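You operate a simulated robot arm through the tools that you are given. There is no shell and no other tool.

The job below is to be done with a simulated robot arm. You get a single attempt, and the scene is never put back.

## Task
Take station three off the air and park its hose.
Fine: valve off, bleed to zero, then free the coupler and stand it in the holder; push the latch home again.

Only the result counts: the job must be done as asked and must still hold three seconds after the hand-in. Knocking over, shifting, dropping, spilling or breaking anything else fails it.

## Robot
A 6-joint arm with a two-finger gripper, fixed in place. Base frame: the origin is at the foot of the arm, x ahead of it, y to its left, z up. Readings come in cm, degrees, newtons and seconds.
With the tool pointing down near the work surface it reaches from about 34 to 86 cm from the base axis. Its first joint turns from -166.0 to 166.0 degrees. Payload 2.45 kg.
The TCP is the grasp point between the finger pads, 2 cm short of the fingertips. In the tool frame z runs along the fingers and y along their closing line. The gripper opens to 14 cm. The gripper's body begins 16.8 cm behind the TCP.
Orientation is that of the tool frame in the base frame, as a unit quaternion [x, y, z, w]. With the fingers straight down and closing along the base's y, the tool's x points along the base's -x, its y along +y and its z along -z.

## Interface
- The arm moves only by the tool servo_tool. Its argument "targets" is a list of rows, each an object of numbers (a shift or turn left out is 0, a gripper value left out holds the last): "dx", "dy", "dz": the shift along the tool's x, y, z in cm; "ax", "ay", "az": the turn, a rotation vector about the tool's x, y, z in degrees; "hand": the gripper command, from -1 (shut) to 1 (fully open), values between in proportion. In form: [{"dx": .., "dy": .., "dz": .., "ax": .., "ay": .., "az": .., "hand": ..}, ...]. A call has 1 to 20 rows; each row is the pose to reach, as a shift and turn from the pose commanded when the call began, along the tool's axes at that moment. Rows are played at 5 a second. More than 5 cm and 8.6 degrees between two rows, or a gripper value outside its range, and nothing of the call is played. A pose out of reach is approached as far as the arm can. The call stops where the force on the tool passes 40 N (or 10 N more than at its start, if that is more) or the arm is blocked; 0.2 s more then pass. The fingers move at their own pace (about 4.5 cm/s each) and stop on an object; they squeeze with about 45 N. The grip force told is the motor's: it shows also when the fingers shut on nothing. Time passes only in rows, and 0.2 s behind the last, so rows that repeat a pose let the fingers close. It gives the time, the measured TCP pose, the force on the tool (base axes), the opening and the grip force at its end, in the units of the frame above (readings bear some noise), with the torque about the TCP (base axes, N m) and any sound that the robot's microphone picked up, and new pictures: "show" is both (left out), scene, wrist or none.
- Cameras (640 x 400 px; columns grow to the right, rows downward): "scene" is fixed at [5.95, 49.7, 135.84]; the picture's right is [-0.35, -0.94, 0.00], its down [-0.68, 0.26, -0.69] and it looks along [0.64, -0.24, -0.73] (base axes); focal length 349 px, centre (320, 200). "wrist" rides on the gripper at [7.8, 1.1, -20.9] in the tool frame; the picture's right is [-0.14, 0.99, 0.00], its down [-0.92, -0.13, -0.37] and it looks along [-0.37, -0.05, 0.93] (tool axes); focal length 280 px, centre (320, 200). There is no depth. A picture from a camera that has moved, and an enlarged one, comes with that camera's place and axes in the base frame and with its lens. The place of the scene camera against the robot may be out by one fixed shift of up to 2.5 cm in any direction.
- raise_lower(by): slides the trunk up (or, below 0, down) by that many cm; the arm rides with it, the base frame stays. It gives what a move gives, with no picture.
- inspect(camera, box): a new picture of the part [left, top, right, bottom] of that camera's present view, enlarged. The clock stands still meanwhile.
- sign_off(): hands the job in; it is judged then, once.

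Places have to be worked out from the pictures, the camera data and where the tool is seen. Open the gripper and draw the arm clear of the work before you hand the job in, unless the task says otherwise.

The tools are called after "Emit:" as name(argument=value, ...) on one line, values as JSON. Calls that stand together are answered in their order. servo_tool: Moves the arm, as the interface text tells. Its arguments: {"type":"object","properties":{"targets":{"type":"array","items":{"type":"object","properties":{"dx":{"type":"number"},"dy":{"type":"number"},"dz":{"type":"number"},"ax":{"type":"number"},"ay":{"type":"number"},"az":{"type":"number"},"hand":{"type":"number"}}}},"show":{"type":"string","enum":["both","scene","wrist","none"]}},"required":["targets"]} The other tools are called the same way: raise_lower (by) slides the trunk up or down; inspect (camera, box) takes an enlarged picture of a part of a camera's view; sign_off () hands the job in.

At the start:

```text
time: 0.0
position: [39.11, 24.65, 104.45]
orientation: [-0.001, 1.0, 0.0, -0.001]
force: [-0.4, -0.1, -0.1]
torque: [0.02, 0.02, -0.01]
finger_gap: 14.0
gripper_force: 0.1
trunk travel left (down, up): [-7.5, 15.5]
```

scene: 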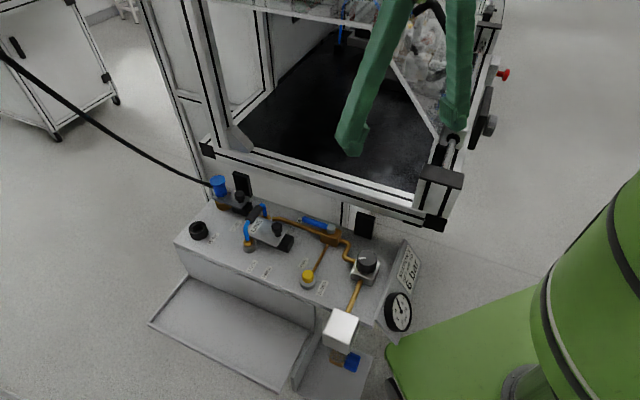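
wrist: 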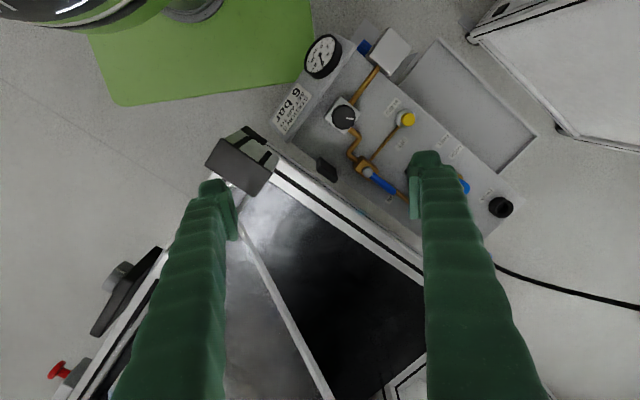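

I start by enlarging the scene and wrist views of the pneumatic panel to identify the parts.

Emit:
inspect(camera="scene", box=[170, 160, 330, 260])

Emit:
inspect(camera="scene", box=[280, 200, 440, 300])

Emit:
inspect(camera="scene", box=[280, 280, 440, 380])

Emit:
inspect(camera="wrist", box=[270, 20, 540, 220])

```text
4.00 times, centred on (250, 210) of scene
camera zoom: at [5.95, 49.7, 135.84], right [-0.35, -0.94, 0.0], down [-0.68, 0.26, -0.69], along [0.64, -0.24, -0.73], focal length 1396 px, centre (600, 160)
```

zoom: 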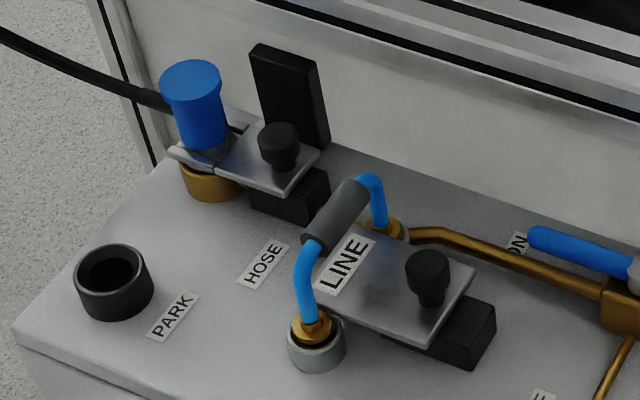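

```text
4.00 times, centred on (360, 250) of scene
camera zoom: at [5.95, 49.7, 135.84], right [-0.35, -0.94, 0.0], down [-0.68, 0.26, -0.69], along [0.64, -0.24, -0.73], focal length 1396 px, centre (160, 0)
```

zoom: 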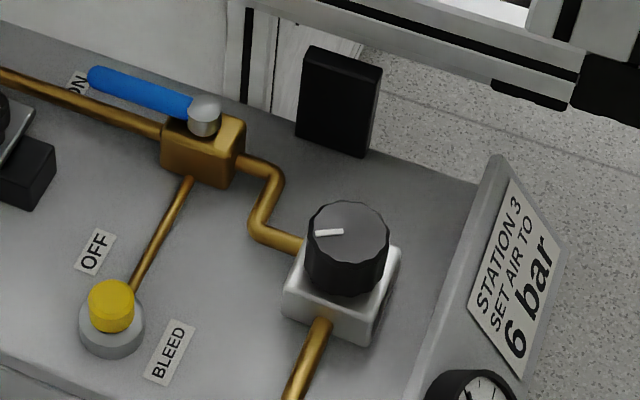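

```text
4.00 times, centred on (360, 330) of scene
camera zoom: at [5.95, 49.7, 135.84], right [-0.35, -0.94, 0.0], down [-0.68, 0.26, -0.69], along [0.64, -0.24, -0.73], focal length 1396 px, centre (160, -320)
```

zoom: 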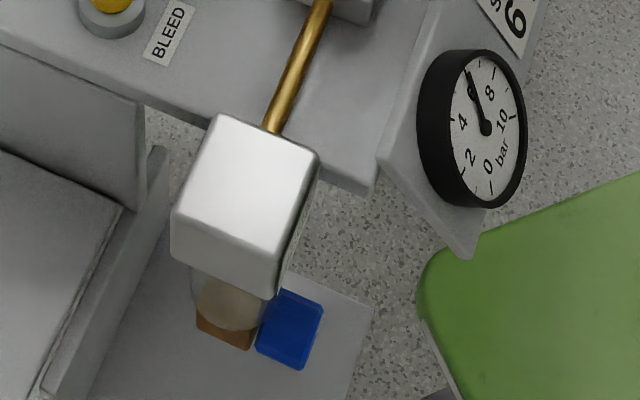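

```text
2.00 times, centred on (405, 120) of wrist
camera zoom: at [31.28, 25.83, 125.43], right [0.14, 0.99, 0.0], down [0.92, -0.13, 0.37], along [0.37, -0.05, -0.93], focal length 561 px, centre (150, 360)
```

zoom: 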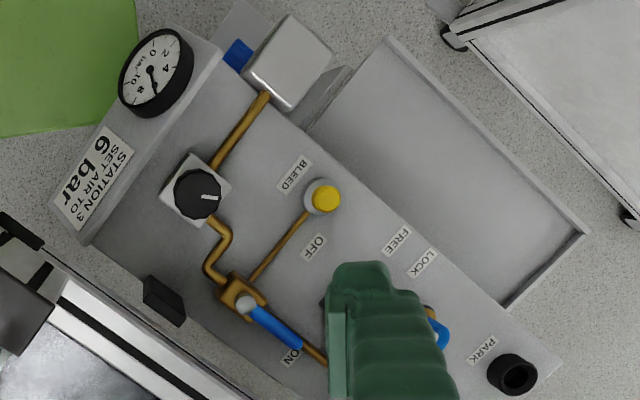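

The panel lies diagonally below and left of the hand: main valve (blue lever ON), yellow bleed button, two latch plates (LINE and HOSE) and the PARK holder. I shift the hand over towards +x/+y at the same height to look at the coupler side.

Emit:
servo_tool(targets=[{"dx": -3, "dy": 4}, {"dx": -6, "dy": 8}, {"dx": -9, "dy": 12}, {"dx": -12, "dy": 16}, {"dx": -12, "dy": 19}, {"dx": -12, "dy": 19}])

```text
time: 1.4
position: [51.03, 43.75, 104.49]
orientation: [0.001, 1.0, 0.0, 0.0]
force: [-0.1, 0.0, -0.6]
torque: [0.0, -0.01, 0.0]
finger_gap: 13.99
gripper_force: 0.2
trunk travel left (down, up): [-7.5, 15.5]
camera wrist: at [43.23, 44.95, 125.52], right [0.14, 0.99, 0.0], down [0.92, -0.13, 0.37], along [0.37, -0.05, -0.93], focal length 280 px, centre (320, 200)
```

scene: 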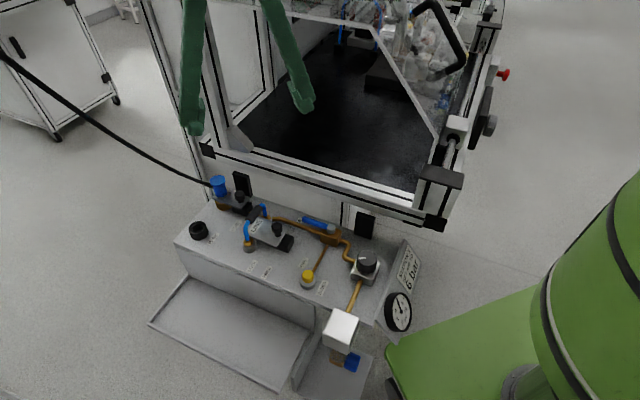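
wrist: 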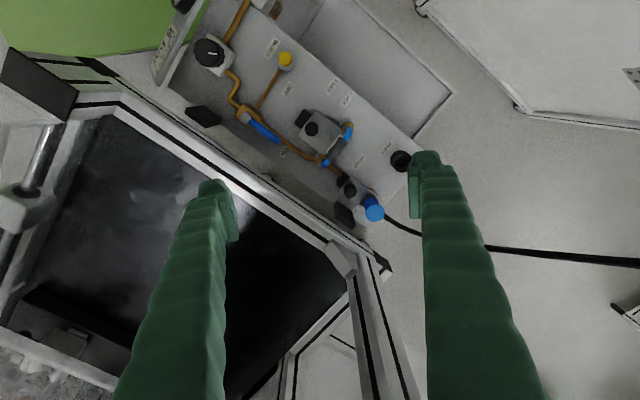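

Emit:
inspect(camera="wrist", box=[270, 80, 430, 240])

Emit:
inspect(camera="wrist", box=[150, 0, 350, 160])

```text
2.50 times, centred on (350, 160) of wrist
camera zoom: at [43.23, 44.95, 125.52], right [0.14, 0.99, 0.0], down [0.92, -0.13, 0.37], along [0.37, -0.05, -0.93], focal length 701 px, centre (245, 300)
```

zoom: 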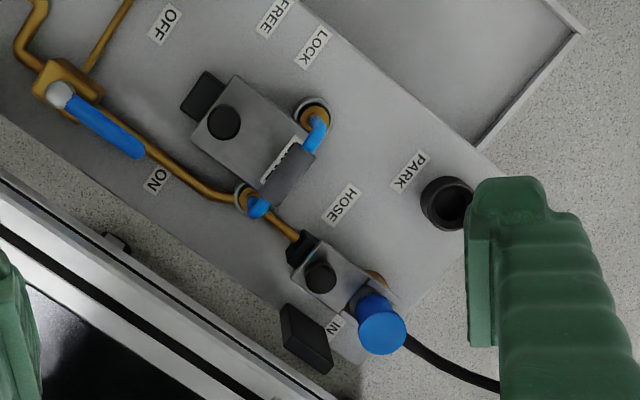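

```text
2.50 times, centred on (250, 80) of wrist
camera zoom: at [43.23, 44.95, 125.52], right [0.14, 0.99, 0.0], down [0.92, -0.13, 0.37], along [0.37, -0.05, -0.93], focal length 701 px, centre (495, 500)
```

zoom: 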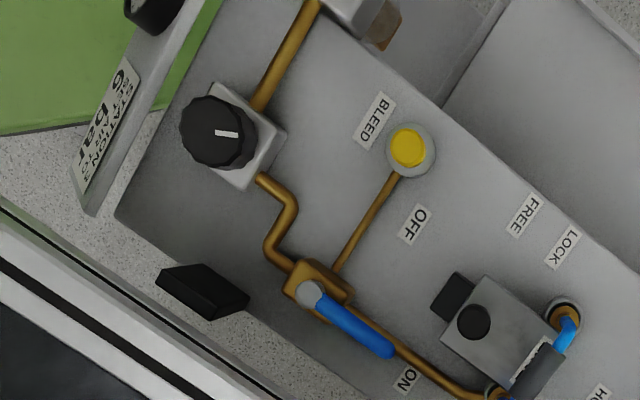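

Wrist triangulation puts the bleed button top near (38, 40, 75) and the coupler near (63, 52, ~80); the panel's long axis runs at ~45° in the base frame. I turn the hand to align with the panel and lower it to about z=90 for a closer look at the latch region.

Emit:
servo_tool(targets=[{"dx": -0.2, "dy": -0.2, "dz": 2.4, "az": -7.5}, {"dx": -0.4, "dy": -0.4, "dz": 4.8, "az": -15}, {"dx": -0.7, "dy": -0.7, "dz": 7.2, "az": -22.5}, {"dx": -1, "dy": -1, "dz": 9.6, "az": -30}, {"dx": -1.2, "dy": -1.2, "dz": 12, "az": -37.5}, {"dx": -1.4, "dy": -1.4, "dz": 14.5, "az": -45}, {"dx": -1.4, "dy": -1.4, "dz": 14.5, "az": -45}])

Emit:
inspect(camera="wrist", box=[200, 100, 440, 250])

```text
time: 3.0
position: [52.66, 42.4, 89.84]
orientation: [-0.383, 0.924, 0.0, -0.001]
force: [0.1, 0.2, -0.1]
torque: [0.01, -0.02, 0.0]
finger_gap: 14.0
gripper_force: 0.0
trunk travel left (down, up): [-7.5, 15.5]
camera wrist: at [46.19, 37.68, 110.91], right [-0.61, 0.8, 0.0], down [0.74, 0.56, 0.37], along [0.29, 0.22, -0.93], focal length 280 px, centre (320, 200)
```

scene: 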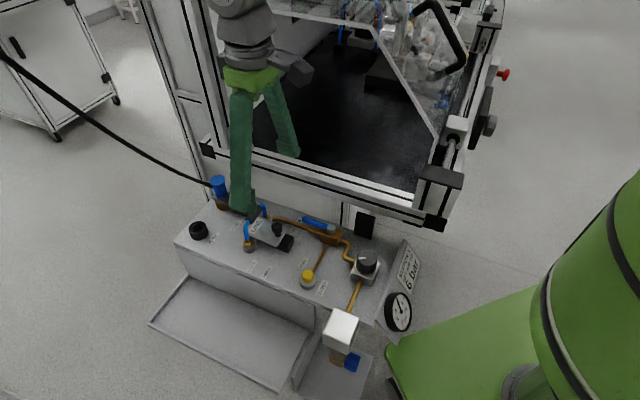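
wrist: 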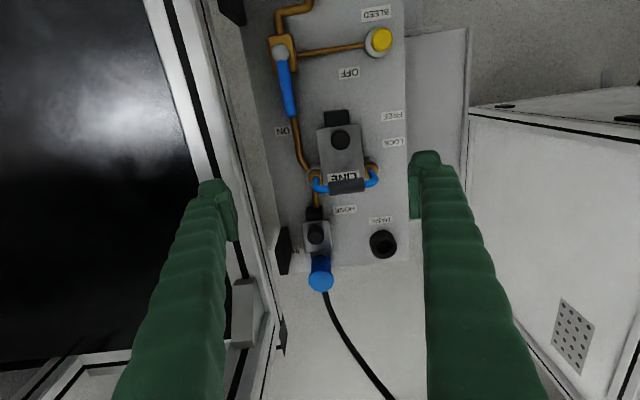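

```text
2.67 times, centred on (320, 175) of wrist
camera zoom: at [46.19, 37.68, 110.91], right [-0.61, 0.8, 0.0], down [0.74, 0.56, 0.37], along [0.29, 0.22, -0.93], focal length 748 px, centre (320, 267)
```

zoom: 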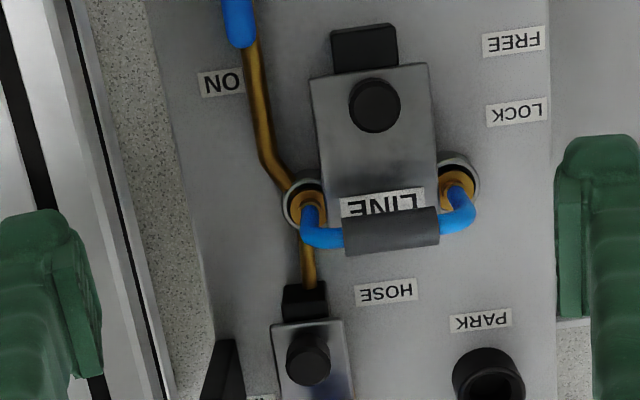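

View 3 shows the panel axis is exactly along my tool x; the lever pivot is at (U,V)=(55.4,-9.55), lever z≈78, tip U≈61.4. I close the fingers to make a poker and go down on the back (-V) side of the lever, tips just reaching below the lever.

Emit:
servo_tool(targets=[{"dx": 2, "dy": -1.2, "hand": -1}, {"dx": 4, "dy": -2.4}, {"dx": 6, "dy": -3.7}, {"dx": 7.6, "dy": -4.7}, {"dx": 7.6, "dy": -4.7, "dz": 1}, {"dx": 7.6, "dy": -4.7, "dz": 2}, {"dx": 7.6, "dy": -4.7, "dz": 3}, {"dx": 7.6, "dy": -4.7, "dz": 4}, {"dx": 7.6, "dy": -4.7, "dz": 5}, {"dx": 7.6, "dy": -4.7, "dz": 6}])

Emit:
inspect(camera="scene", box=[220, 150, 420, 275])

```text
time: 5.2
position: [50.6, 33.54, 83.95]
orientation: [-0.383, 0.924, 0.0, 0.0]
force: [-0.8, 0.2, 0.7]
torque: [0.02, 0.01, -0.01]
finger_gap: 0.0
gripper_force: 29.0
trunk travel left (down, up): [-7.5, 15.5]
camera wrist: at [44.17, 28.94, 104.9], right [-0.6, 0.8, 0.0], down [0.74, 0.56, 0.37], along [0.29, 0.22, -0.93], focal length 280 px, centre (320, 200)
```

scene: 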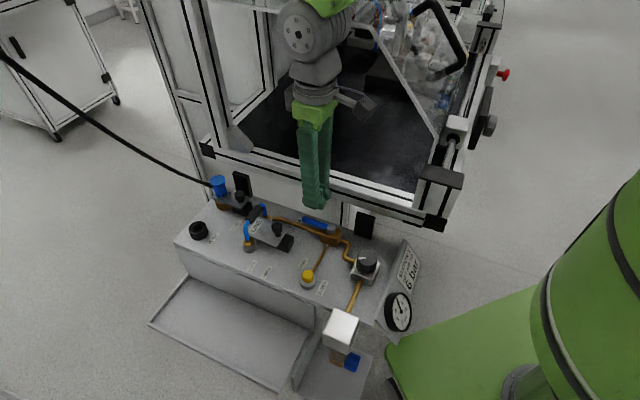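
wrist: 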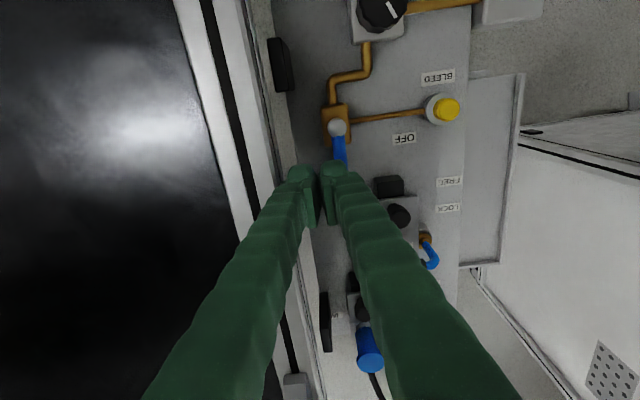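

```text
3.20 times, centred on (320, 212) of scene
camera zoom: at [5.95, 49.7, 135.84], right [-0.35, -0.94, 0.0], down [-0.68, 0.26, -0.69], along [0.64, -0.24, -0.73], focal length 1116 px, centre (320, 160)
```

zoom: 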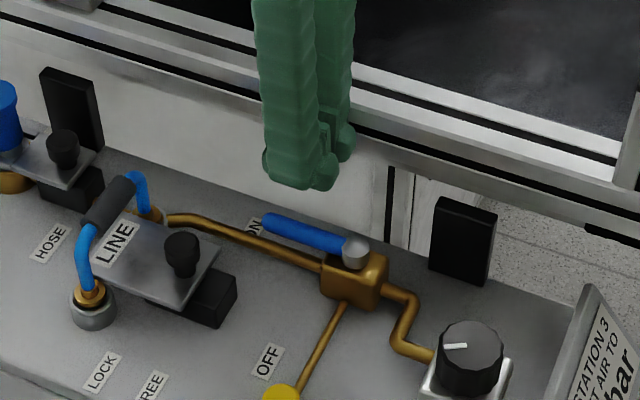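

Before descending beside the lever I check the true outer thickness of the closed fingertips against the lever.

Emit:
inspect(camera="wrist", box=[260, 90, 420, 240])

Emit:
inspect(camera="scene", box=[280, 150, 360, 250])

```text
2.67 times, centred on (340, 165) of wrist
camera zoom: at [44.17, 28.94, 104.9], right [-0.6, 0.8, 0.0], down [0.74, 0.56, 0.37], along [0.29, 0.22, -0.93], focal length 748 px, centre (267, 293)
```

zoom: 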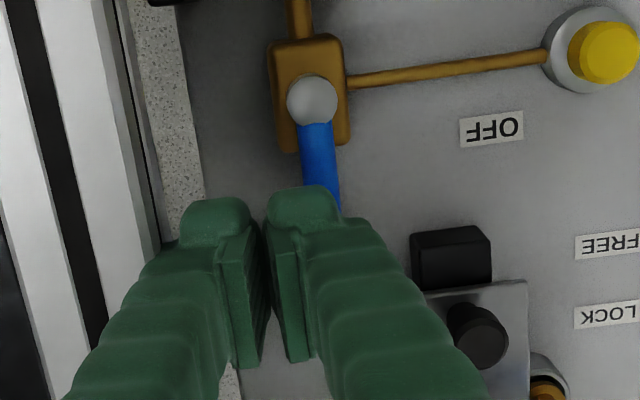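

```text
4.00 times, centred on (320, 200) of scene
camera zoom: at [5.95, 49.7, 135.84], right [-0.35, -0.94, 0.0], down [-0.68, 0.26, -0.69], along [0.64, -0.24, -0.73], focal length 1396 px, centre (320, 200)
```

zoom: 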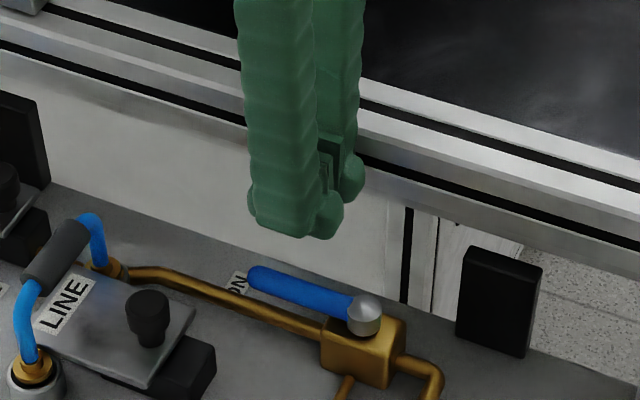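

The outer finger bodies are ~2.5 cm thick each, so a closed poker would be tight at the back. Instead I open to ~5 cm, straddle the lever with the -V finger just behind it, and descend to z≈78.5.

Emit:
servo_tool(targets=[{"hand": -0.286}, {"dx": -0.3, "dy": 2, "hand": -0.286}, {"dx": -0.5, "dy": 3.66}, {"dx": -0.5, "dy": 3.66}, {"dx": -0.5, "dy": 3.66}])

Emit:
inspect(camera="wrist", box=[260, 90, 420, 240])

```text
time: 6.4
position: [48.11, 36.55, 83.96]
orientation: [-0.383, 0.924, 0.0, -0.001]
force: [-1.0, -0.4, -0.8]
torque: [-0.03, 0.0, -0.04]
finger_gap: 5.0
gripper_force: 0.1
trunk travel left (down, up): [-7.5, 15.5]
camera wrist: at [41.91, 31.85, 104.94], right [-0.6, 0.8, 0.0], down [0.74, 0.56, 0.37], along [0.29, 0.22, -0.93], focal length 280 px, centre (320, 200)
```

scene: 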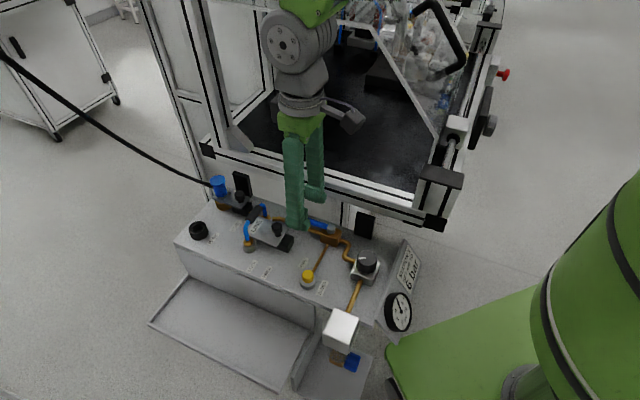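
wrist: 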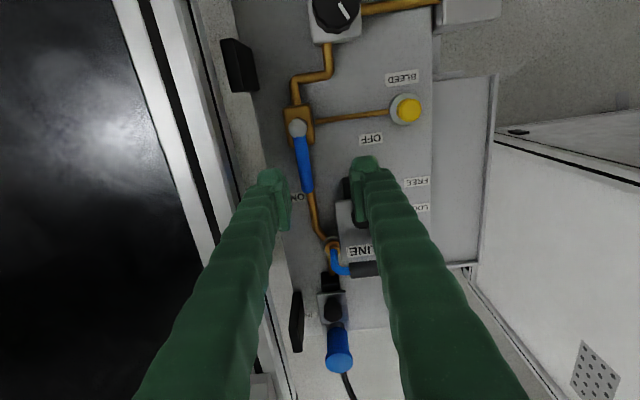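

```text
2.67 times, centred on (340, 165) of wrist
camera zoom: at [41.91, 31.85, 104.94], right [-0.6, 0.8, 0.0], down [0.74, 0.56, 0.37], along [0.29, 0.22, -0.93], focal length 748 px, centre (267, 293)
```

zoom: 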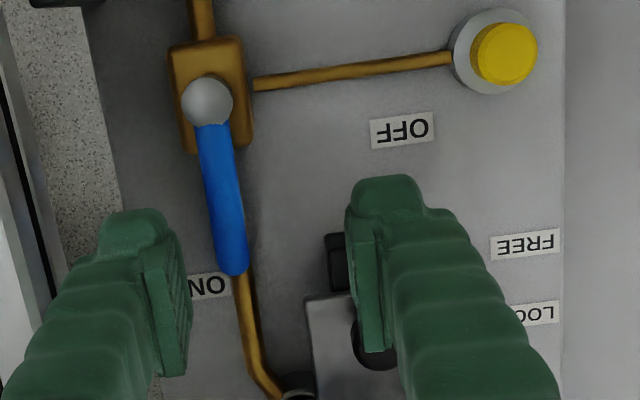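

Lever pivot and tip re-measure consistently at V≈-9.7 (tip U≈61.5). I shift 0.4 cm backward and descend to TCP z≈78.5 straddling it.

Emit:
servo_tool(targets=[{"dy": -0.4, "dz": 1}, {"dy": -0.4, "dz": 2.5}, {"dy": -0.4, "dz": 4}, {"dy": -0.4, "dz": 5.4}, {"dy": -0.4, "dz": 5.4}])

Emit:
inspect(camera="wrist", box=[240, 90, 400, 240])

Emit:
inspect(camera="scene", box=[260, 190, 360, 260])

```text
time: 7.6
position: [48.72, 36.32, 78.53]
orientation: [-0.383, 0.924, 0.0, 0.0]
force: [0.4, -0.1, -0.6]
torque: [-0.01, -0.02, -0.01]
finger_gap: 4.99
gripper_force: 0.1
trunk travel left (down, up): [-7.5, 15.5]
camera wrist: at [42.26, 31.63, 99.51], right [-0.6, 0.8, 0.0], down [0.74, 0.56, 0.37], along [0.29, 0.22, -0.93], focal length 280 px, centre (320, 200)
```

scene: 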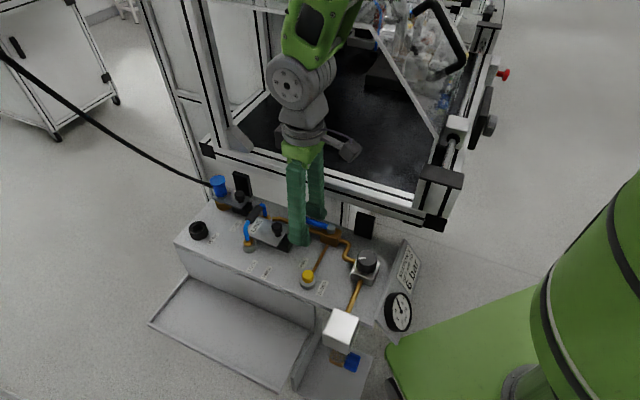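
wrist: 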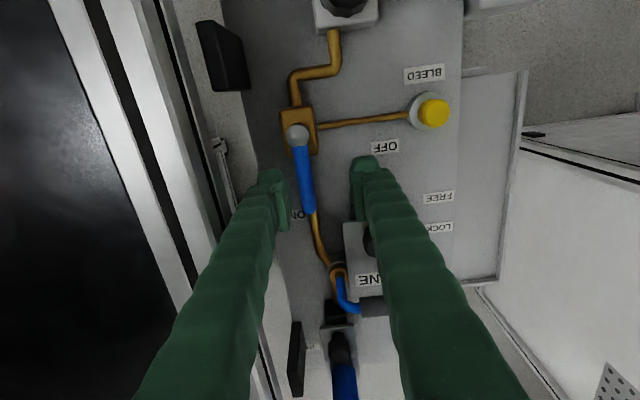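

```text
2.67 times, centred on (320, 165) of wrist
camera zoom: at [42.26, 31.63, 99.51], right [-0.6, 0.8, 0.0], down [0.74, 0.56, 0.37], along [0.29, 0.22, -0.93], focal length 748 px, centre (320, 293)
```

zoom: 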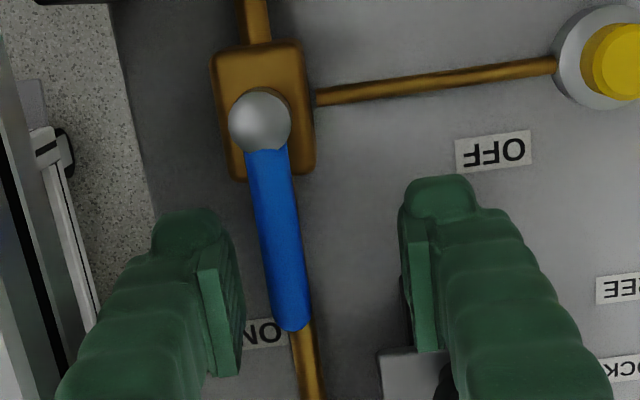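

```text
5.71 times, centred on (310, 225) of scene
camera zoom: at [5.95, 49.7, 135.84], right [-0.35, -0.94, 0.0], down [-0.68, 0.26, -0.69], along [0.64, -0.24, -0.73], focal length 1994 px, centre (377, 57)
```

zoom: 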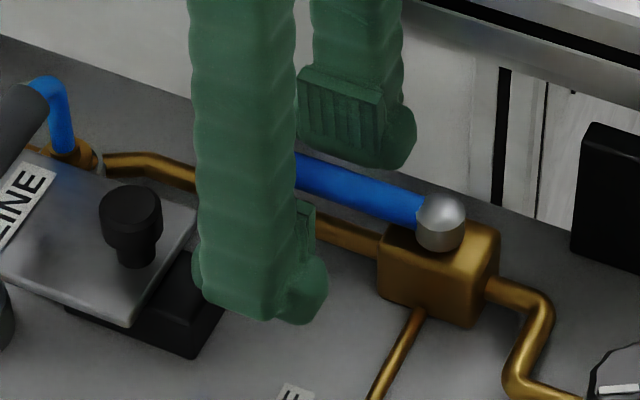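

The fingers straddle the lever (lever z≈77.2–78.6, fingertips at ~76.5). I sweep the back finger along the arc around the pivot, lowering 0.3 cm first.

Emit:
servo_tool(targets=[{"dz": 0.3}, {"dx": 0.13, "dy": 0.97, "dz": 0.3}, {"dx": 0, "dy": 1.35, "dz": 0.3}, {"dx": 0, "dy": 1.73, "dz": 0.3}, {"dx": -0.03, "dy": 2.15, "dz": 0.3}, {"dx": -0.03, "dy": 2.58, "dz": 0.3}, {"dx": 0.04, "dy": 3.05, "dz": 0.3}, {"dx": 0.12, "dy": 3.51, "dz": 0.3}, {"dx": 0.3, "dy": 4.0, "dz": 0.3}, {"dx": 0.52, "dy": 4.5, "dz": 0.3}, {"dx": 0.85, "dy": 4.97, "dz": 0.3}, {"dx": 1.23, "dy": 5.44, "dz": 0.3}, {"dx": 1.75, "dy": 5.85, "dz": 0.3}, {"dx": 2.28, "dy": 6.22, "dz": 0.3}, {"dx": 2.6, "dy": 6.35, "dz": 0.3}, {"dx": 2.6, "dy": 6.35, "dz": 0.3}])

Emit:
inspect(camera="wrist", box=[240, 50, 420, 230])

```text
time: 11.0
position: [42.7, 39.36, 78.17]
orientation: [-0.383, 0.924, 0.001, 0.003]
force: [25.8, 11.9, -2.0]
torque: [0.17, -0.16, 1.26]
finger_gap: 5.65
gripper_force: 4.5
trunk travel left (down, up): [-7.5, 15.5]
camera wrist: at [36.2, 34.46, 99.23], right [-0.6, 0.8, 0.0], down [0.74, 0.56, 0.38], along [0.3, 0.23, -0.93], focal length 280 px, centre (320, 200)
```

scene: 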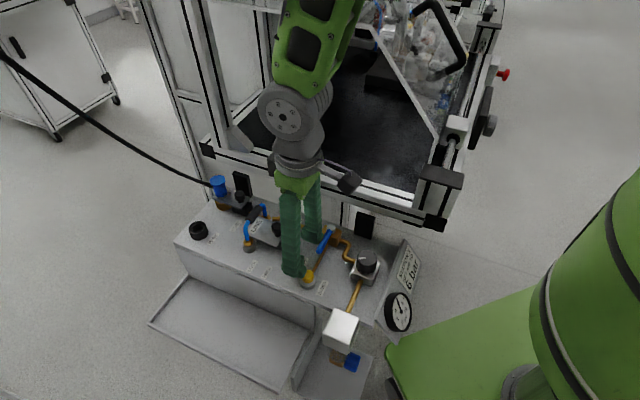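
wrist: 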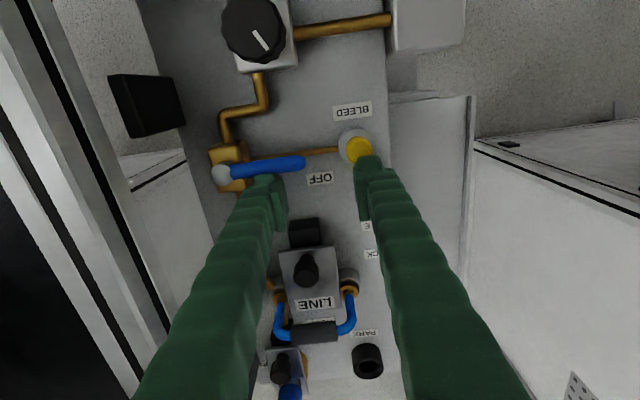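

```text
2.22 times, centred on (330, 140) of wrist
camera zoom: at [36.2, 34.46, 99.23], right [-0.6, 0.8, 0.0], down [0.74, 0.56, 0.38], along [0.3, 0.23, -0.93], focal length 623 px, centre (298, 333)
```

zoom: 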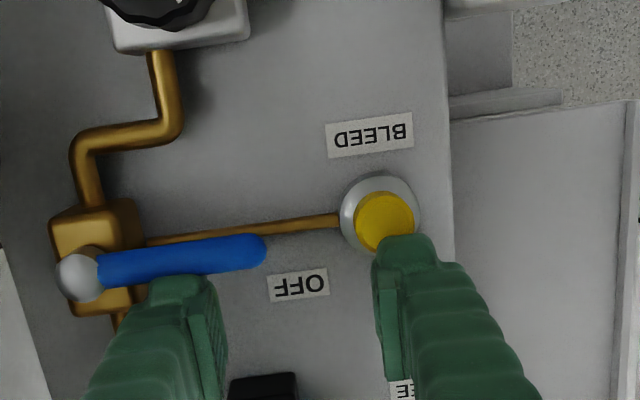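

The lever now lies along V (OFF) with ~28 N reaction against its stop. I back off, lift, and close the fingers above the bleed button.

Emit:
servo_tool(targets=[{"dx": -0.6}, {"dx": -1.2}, {"dx": -1.2, "dz": -2.5}, {"dx": -1.2, "dz": -5, "hand": -0.3}, {"dx": 0, "dy": 1.5, "dz": -6, "hand": -1}, {"dx": 2.1, "dy": 3.6, "dz": -6, "hand": -1}, {"dx": 2.1, "dy": 3.6, "dz": -6, "hand": -1}, {"dx": 2.1, "dy": 3.6, "dz": -6, "hand": -1}, {"dx": 2.1, "dy": 3.6, "dz": -6, "hand": -1}, {"dx": 2.1, "dy": 3.6, "dz": -6, "hand": -1}])

Emit:
inspect(camera="wrist", box=[220, 80, 420, 240])

Emit:
inspect(camera="scene", box=[260, 190, 420, 340])

```text
time: 13.2
position: [38.2, 39.92, 84.26]
orientation: [-0.383, 0.924, 0.0, 0.0]
force: [0.1, 0.3, -0.6]
torque: [0.01, -0.01, -0.01]
finger_gap: 0.0
gripper_force: 29.4
trunk travel left (down, up): [-7.5, 15.5]
camera wrist: at [31.83, 35.28, 105.14], right [-0.6, 0.8, 0.0], down [0.74, 0.56, 0.37], along [0.29, 0.22, -0.93], focal length 280 px, centre (320, 200)
```

scene: 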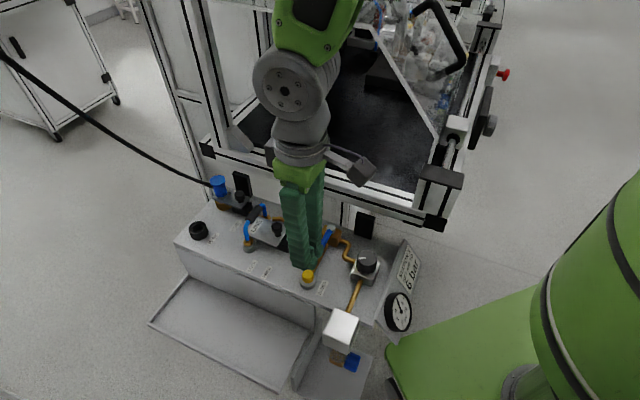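
wrist: 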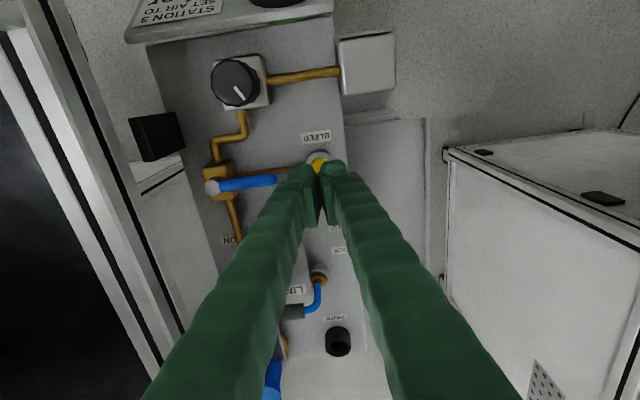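

```text
2.50 times, centred on (320, 160) of wrist
camera zoom: at [31.83, 35.28, 105.14], right [-0.6, 0.8, 0.0], down [0.74, 0.56, 0.37], along [0.29, 0.22, -0.93], focal length 701 px, centre (320, 300)
```

zoom: 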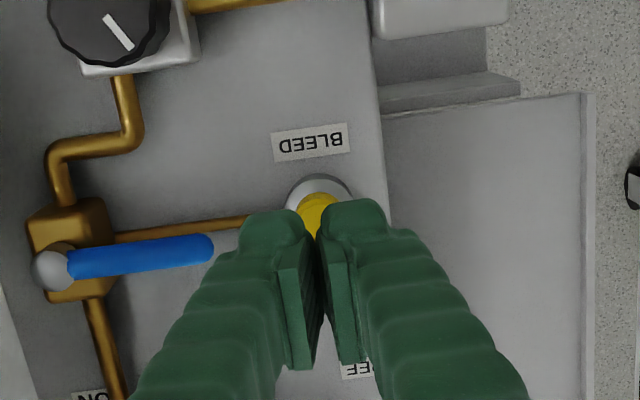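

```text
2.67 times, centred on (340, 265) of scene
camera zoom: at [5.95, 49.7, 135.84], right [-0.35, -0.94, 0.0], down [-0.68, 0.26, -0.69], along [0.64, -0.24, -0.73], focal length 930 px, centre (267, 27)
```

zoom: 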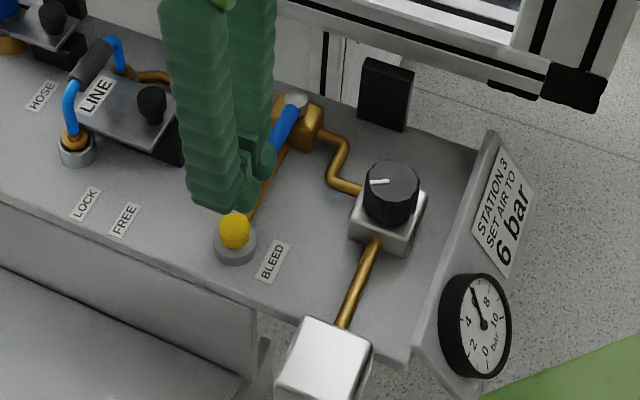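

The fingertips are centred above the bleed button (U≈55.3, V≈1.15). I descend and press in small steps, watching force and sound.

Emit:
servo_tool(targets=[{"dz": 2.5}, {"dz": 5}, {"dz": 6}, {"dz": 6.4}, {"dz": 6.7}, {"dz": 7.0}, {"dz": 7.2}, {"dz": 7.4}, {"dz": 7.4}])

Emit:
inspect(camera="scene", box=[260, 230, 420, 340])

```text
time: 15.1
position: [38.18, 39.89, 77.13]
orientation: [-0.382, 0.924, 0.001, 0.002]
force: [-6.6, -6.7, 33.2]
torque: [-0.18, 0.07, -0.05]
finger_gap: 0.6
gripper_force: 29.1
trunk travel left (down, up): [-7.5, 15.5]
stopped in row 9: the force on the tool passed its limit at 40 N (the readings are from after the stop); the commanded pose is now the measured one
camera wrist: at [31.79, 35.24, 98.15], right [-0.6, 0.8, 0.0], down [0.74, 0.56, 0.37], along [0.3, 0.23, -0.93], focal length 280 px, centre (320, 200)
```

scene: 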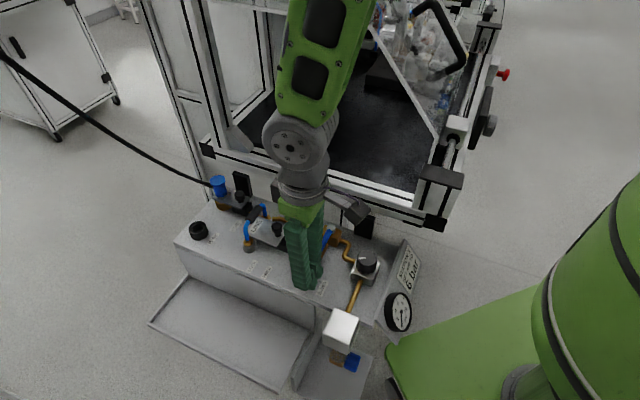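
wrist: 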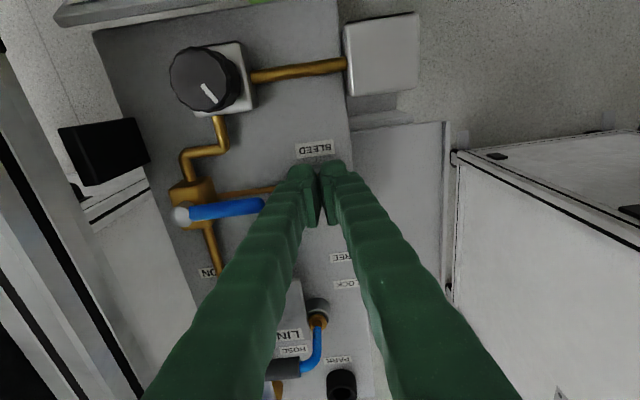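

```text
3.64 times, centred on (340, 285) of scene
camera zoom: at [5.95, 49.7, 135.84], right [-0.35, -0.94, 0.0], down [-0.68, 0.26, -0.69], along [0.64, -0.24, -0.73], focal length 1269 px, centre (247, -109)
```

zoom: 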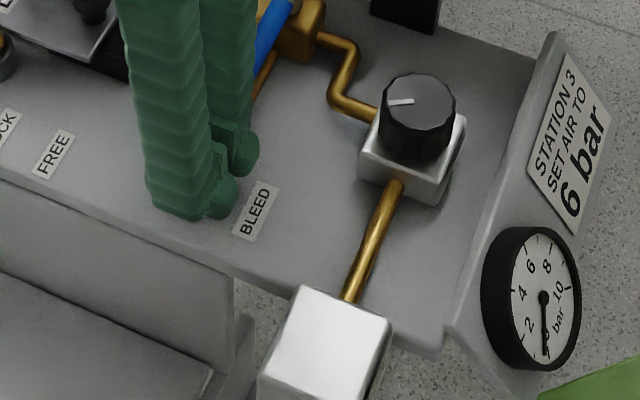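

The gauge needle has dropped to the 0 end. I hold the button a little longer and look closely at the gauge.

Emit:
servo_tool(targets=[{"dz": 0}, {"dz": 0}, {"dz": 0}, {"dz": 0}, {"dz": 0}], show="none")

Emit:
inspect(camera="scene", box=[370, 280, 430, 340])

```text
time: 16.3
position: [38.3, 40.03, 77.1]
orientation: [-0.383, 0.924, 0.001, 0.002]
force: [-2.3, -8.6, 38.3]
torque: [-0.21, 0.0, -0.04]
finger_gap: 0.57
gripper_force: 29.6
trunk travel left (down, up): [-7.5, 15.5]
```

```text
6.67 times, centred on (400, 310) of scene
camera zoom: at [5.95, 49.7, 135.84], right [-0.35, -0.94, 0.0], down [-0.68, 0.26, -0.69], along [0.64, -0.24, -0.73], focal length 2326 px, centre (-213, -533)
```

zoom: 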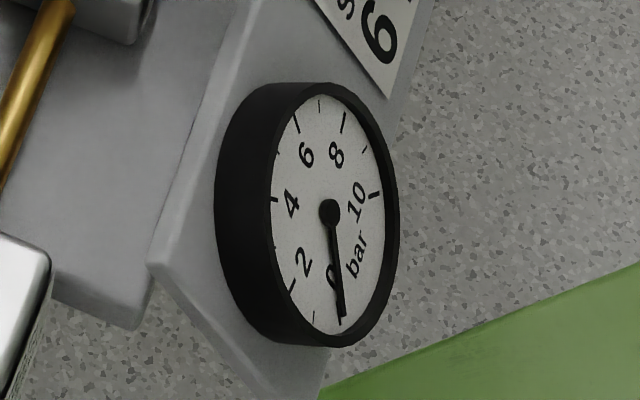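

Gauge needle rests on the 0 mark. I lift off, open the gripper, and move to view the HOSE latch and coupler close up.

Emit:
servo_tool(targets=[{"dz": -3}, {"dz": -7}, {"dz": -11}, {"dx": -1, "dz": -15, "hand": 1}, {"dx": -5, "dy": -2.5, "dz": -15, "hand": 1}, {"dx": -9, "dy": -5, "dz": -15}, {"dx": -13, "dy": -7.5, "dz": -15}, {"dx": -16.6, "dy": -10.2, "dz": -15}, {"dx": -16.6, "dy": -10.2, "dz": -15}])

Emit:
inspect(camera="wrist", box=[240, 120, 420, 280])

Emit:
inspect(camera="scene", box=[370, 280, 430, 340])

Emit:
inspect(camera="scene", box=[180, 160, 280, 230])

```text
time: 18.3
position: [57.09, 44.61, 92.09]
orientation: [-0.383, 0.924, 0.0, 0.001]
force: [0.1, -0.5, 0.0]
torque: [-0.01, 0.0, -0.02]
finger_gap: 12.38
gripper_force: 0.0
trunk travel left (down, up): [-7.5, 15.5]
camera wrist: at [50.73, 39.78, 113.01], right [-0.6, 0.8, 0.0], down [0.74, 0.56, 0.37], along [0.3, 0.22, -0.93], focal length 280 px, centre (320, 200)
```

scene: 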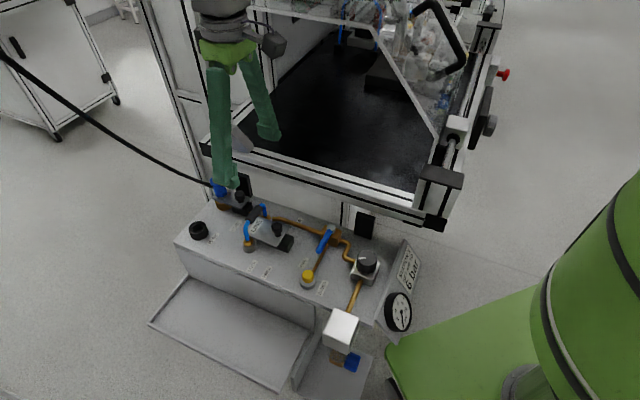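
wrist: 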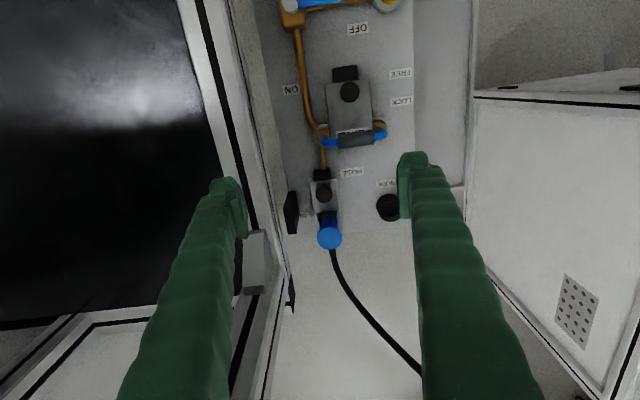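

```text
2.50 times, centred on (330, 200) of wrist
camera zoom: at [50.73, 39.78, 113.01], right [-0.6, 0.8, 0.0], down [0.74, 0.56, 0.37], along [0.3, 0.22, -0.93], focal length 701 px, centre (295, 200)
```

zoom: 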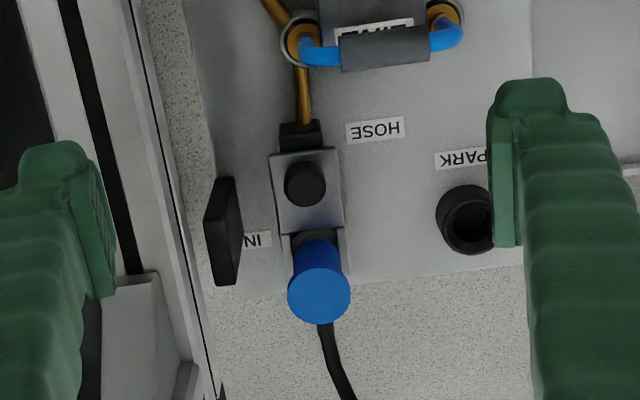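

```text
6.67 times, centred on (400, 310) of scene
camera zoom: at [5.95, 49.7, 135.84], right [-0.35, -0.94, 0.0], down [-0.68, 0.26, -0.69], along [0.64, -0.24, -0.73], focal length 2326 px, centre (-213, -533)
```

zoom: 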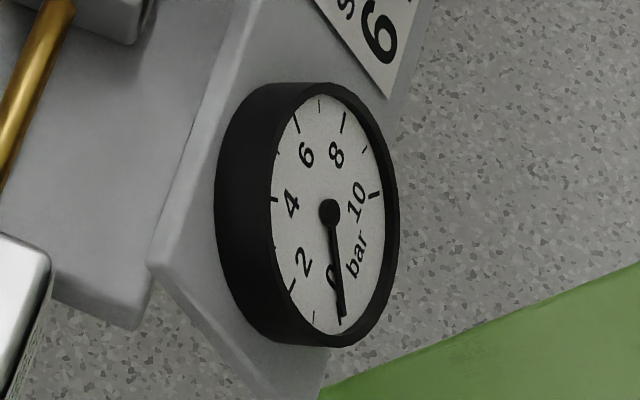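

```text
5.71 times, centred on (230, 195) of scene
camera zoom: at [5.95, 49.7, 135.84], right [-0.35, -0.94, 0.0], down [-0.68, 0.26, -0.69], along [0.64, -0.24, -0.73], focal length 1994 px, centre (834, 229)
```

zoom: 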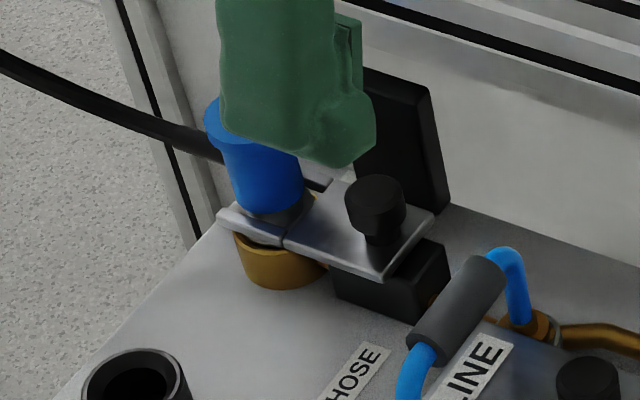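

Gauge holds 0. Triangulation: latch knob top at (U,V,Z)=(76.9,-9.1,78.6), coupler top (80.8,-9.0,83.3), holder (81.5,0.15,75.6). I close to ~3.2 cm and position above the HOSE latch knob.

Emit:
servo_tool(targets=[{"hand": -0.543}, {"dx": -2.5, "dy": -0.15, "hand": -0.543}, {"dx": -5.1, "dy": -0.28}, {"dx": -5.1, "dy": -0.28, "dz": 1.5}, {"dx": -5.1, "dy": -0.28, "dz": 3}, {"dx": -5.1, "dy": -0.28, "dz": 5}, {"dx": -5.1, "dy": -0.28, "dz": 5}])

Emit:
inspect(camera="wrist", box=[240, 90, 400, 240])

Emit:
inspect(camera="scene", box=[180, 150, 280, 220])

```text
time: 19.9
position: [61.07, 48.07, 87.03]
orientation: [-0.383, 0.924, 0.001, 0.001]
force: [0.5, 0.0, 0.2]
torque: [0.0, -0.02, -0.03]
finger_gap: 3.19
gripper_force: 0.0
trunk travel left (down, up): [-7.5, 15.5]
camera wrist: at [54.62, 43.22, 107.92], right [-0.6, 0.8, 0.0], down [0.74, 0.56, 0.37], along [0.3, 0.22, -0.93], focal length 280 px, centre (320, 200)
```

scene: 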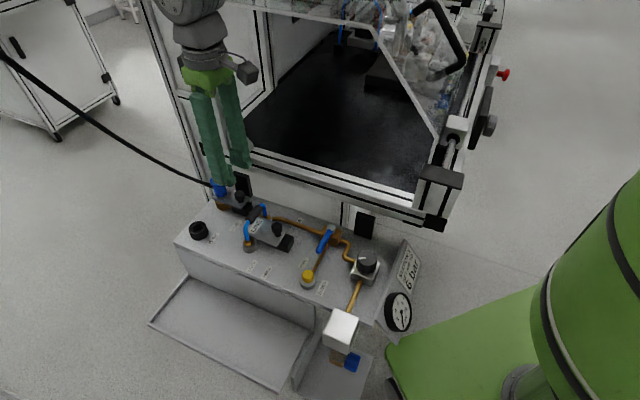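
wrist: 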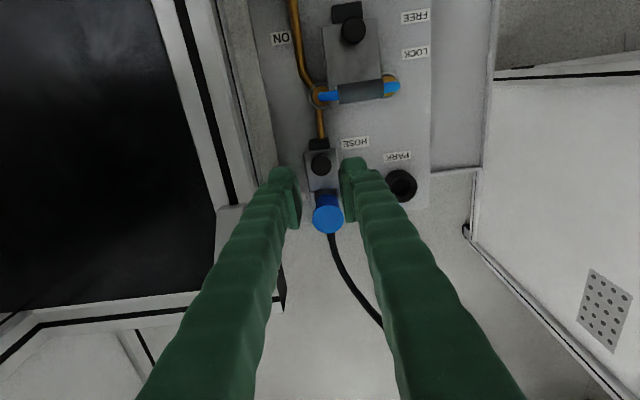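

```text
2.67 times, centred on (320, 165) of wrist
camera zoom: at [54.62, 43.22, 107.92], right [-0.6, 0.8, 0.0], down [0.74, 0.56, 0.37], along [0.3, 0.22, -0.93], focal length 748 px, centre (320, 293)
```

zoom: 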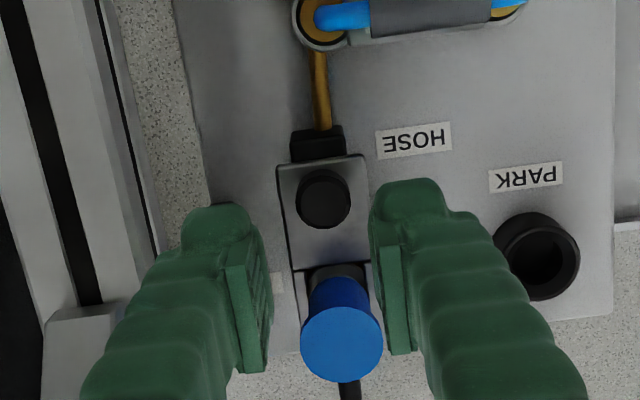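

```text
5.71 times, centred on (230, 185) of scene
camera zoom: at [5.95, 49.7, 135.84], right [-0.35, -0.94, 0.0], down [-0.68, 0.26, -0.69], along [0.64, -0.24, -0.73], focal length 1994 px, centre (834, 286)
```

zoom: 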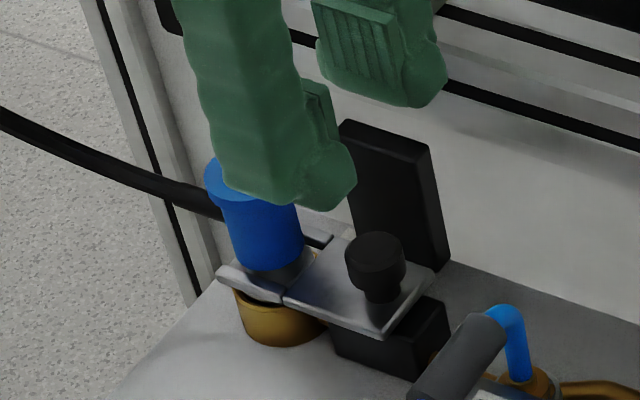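

Knob is at (76.7,-9.0); fingers at ±1.6 will straddle it, clear of the coupler. I descend to fingertip z≈76.9, just above the plate, then grip the knob.

Emit:
servo_tool(targets=[{"dx": 0.3, "dy": 0.2, "dz": 2}, {"dx": 0.3, "dy": 0.2, "dz": 4}, {"dx": 0.3, "dy": 0.2, "dz": 6}, {"dx": 0.3, "dy": 0.2, "dz": 7}, {"dx": 0.3, "dy": 0.2, "dz": 7.6}, {"dx": 0.3, "dy": 0.2, "dz": 8.0}, {"dx": 0.3, "dy": 0.2, "dz": 8.0}])

Emit:
inspect(camera="wrist", box=[240, 110, 400, 260])

Emit:
inspect(camera="scene", box=[180, 150, 280, 220])

```text
time: 21.5
position: [60.66, 48.09, 78.92]
orientation: [-0.382, 0.924, 0.0, 0.002]
force: [-0.7, -0.4, 0.1]
torque: [0.03, 0.01, 0.01]
finger_gap: 3.19
gripper_force: 0.0
trunk travel left (down, up): [-7.5, 15.5]
camera wrist: at [54.28, 43.21, 99.97], right [-0.6, 0.8, 0.0], down [0.74, 0.56, 0.37], along [0.3, 0.22, -0.93], focal length 280 px, centre (320, 200)
```

scene: 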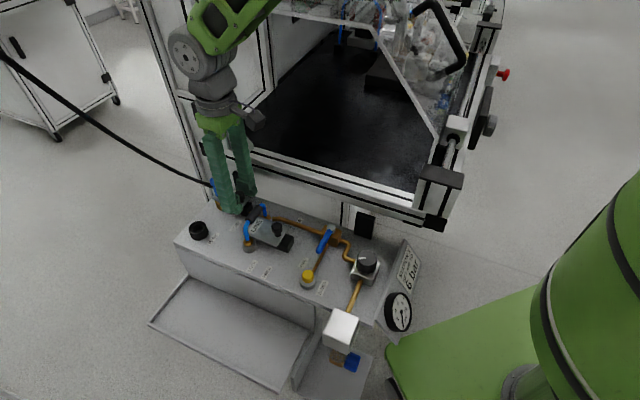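
wrist: 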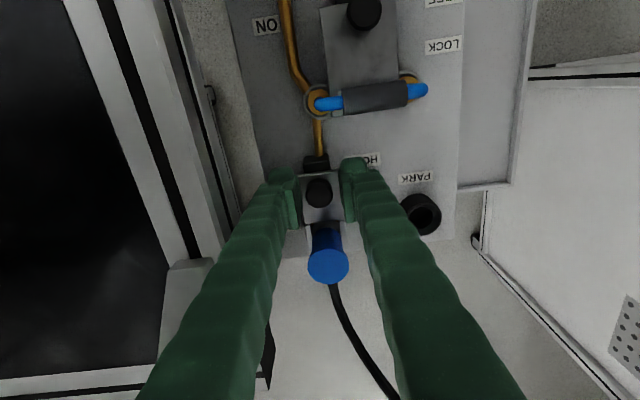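

```text
2.67 times, centred on (320, 185) of wrist
camera zoom: at [54.28, 43.21, 99.97], right [-0.6, 0.8, 0.0], down [0.74, 0.56, 0.37], along [0.3, 0.22, -0.93], focal length 748 px, centre (320, 240)
```

zoom: 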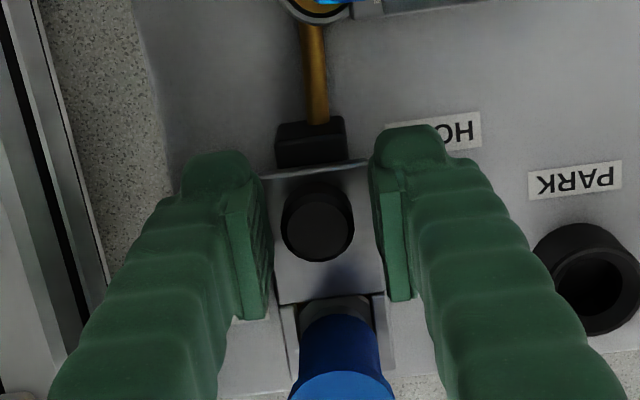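

```text
5.71 times, centred on (230, 185) of scene
camera zoom: at [5.95, 49.7, 135.84], right [-0.35, -0.94, 0.0], down [-0.68, 0.26, -0.69], along [0.64, -0.24, -0.73], focal length 1994 px, centre (834, 286)
```

zoom: 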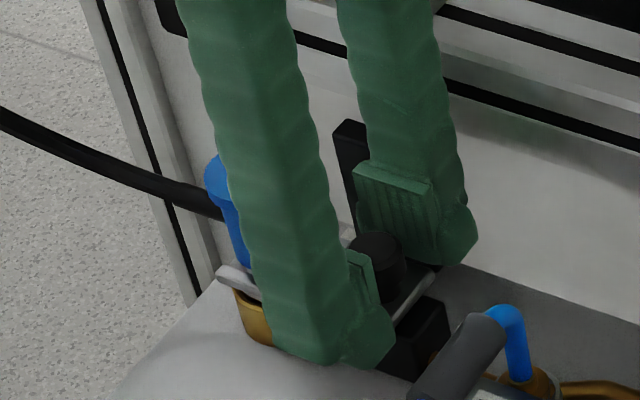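

Fingers straddle the knob cleanly. I close on it.

Emit:
servo_tool(targets=[{"hand": -1}, {"hand": -1}, {"hand": -1}, {"hand": -1}], show="none")

```text
time: 22.5
position: [60.77, 47.92, 79.09]
orientation: [-0.382, 0.924, 0.001, 0.002]
force: [3.5, -4.2, 7.8]
torque: [-0.1, -0.06, 0.02]
finger_gap: 2.04
gripper_force: 45.2
trunk travel left (down, up): [-7.5, 15.5]
```

Knob gripped (2.0 cm wide). I pull the latch back along -U in small steps.

Emit:
servo_tool(targets=[{"dx": 0.3}, {"dx": 0.6}, {"dx": 0.9}, {"dx": 1.2}, {"dx": 1.5}, {"dx": 1.5}])

Emit:
inspect(camera="wrist", box=[240, 110, 400, 260])

```text
time: 23.9
position: [59.61, 46.69, 79.16]
orientation: [-0.383, 0.924, 0.001, 0.002]
force: [5.4, -5.4, 10.5]
torque: [-0.07, -0.07, 0.04]
finger_gap: 2.0
gripper_force: 44.5
trunk travel left (down, up): [-7.5, 15.5]
camera wrist: at [53.22, 42.07, 100.05], right [-0.6, 0.8, 0.0], down [0.74, 0.56, 0.37], along [0.3, 0.23, -0.93], focal length 280 px, centre (320, 200)
```

scene: 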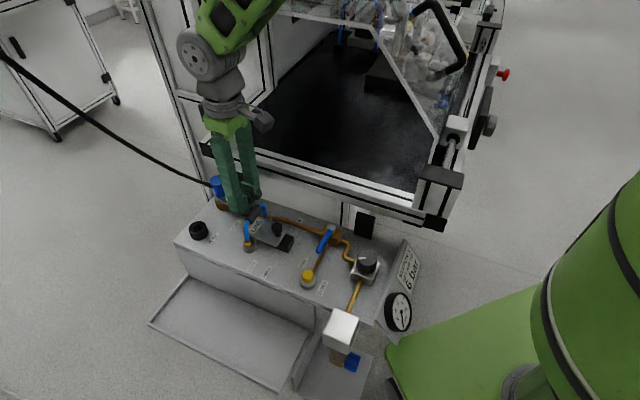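
wrist: 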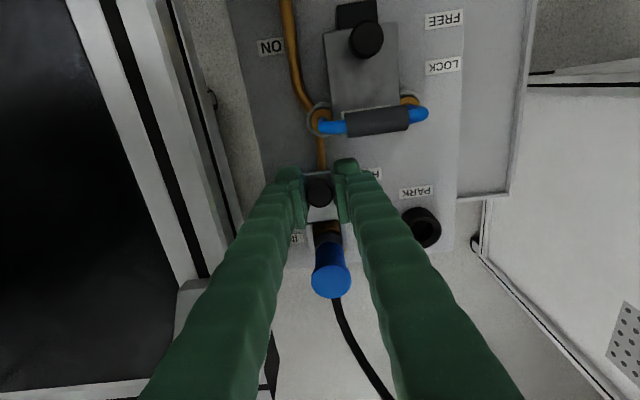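

```text
2.67 times, centred on (320, 185) of wrist
camera zoom: at [53.22, 42.07, 100.05], right [-0.6, 0.8, 0.0], down [0.74, 0.56, 0.37], along [0.3, 0.23, -0.93], focal length 748 px, centre (320, 240)
```

zoom: 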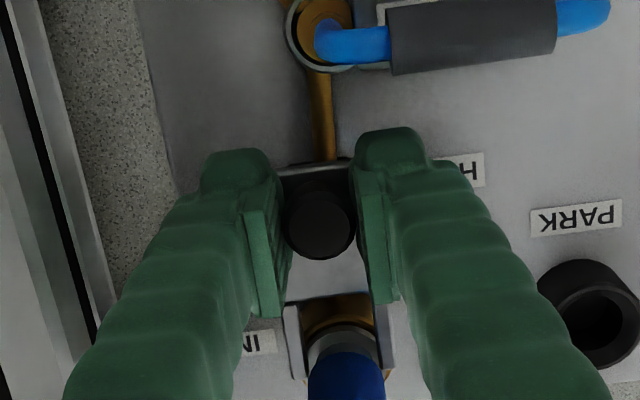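

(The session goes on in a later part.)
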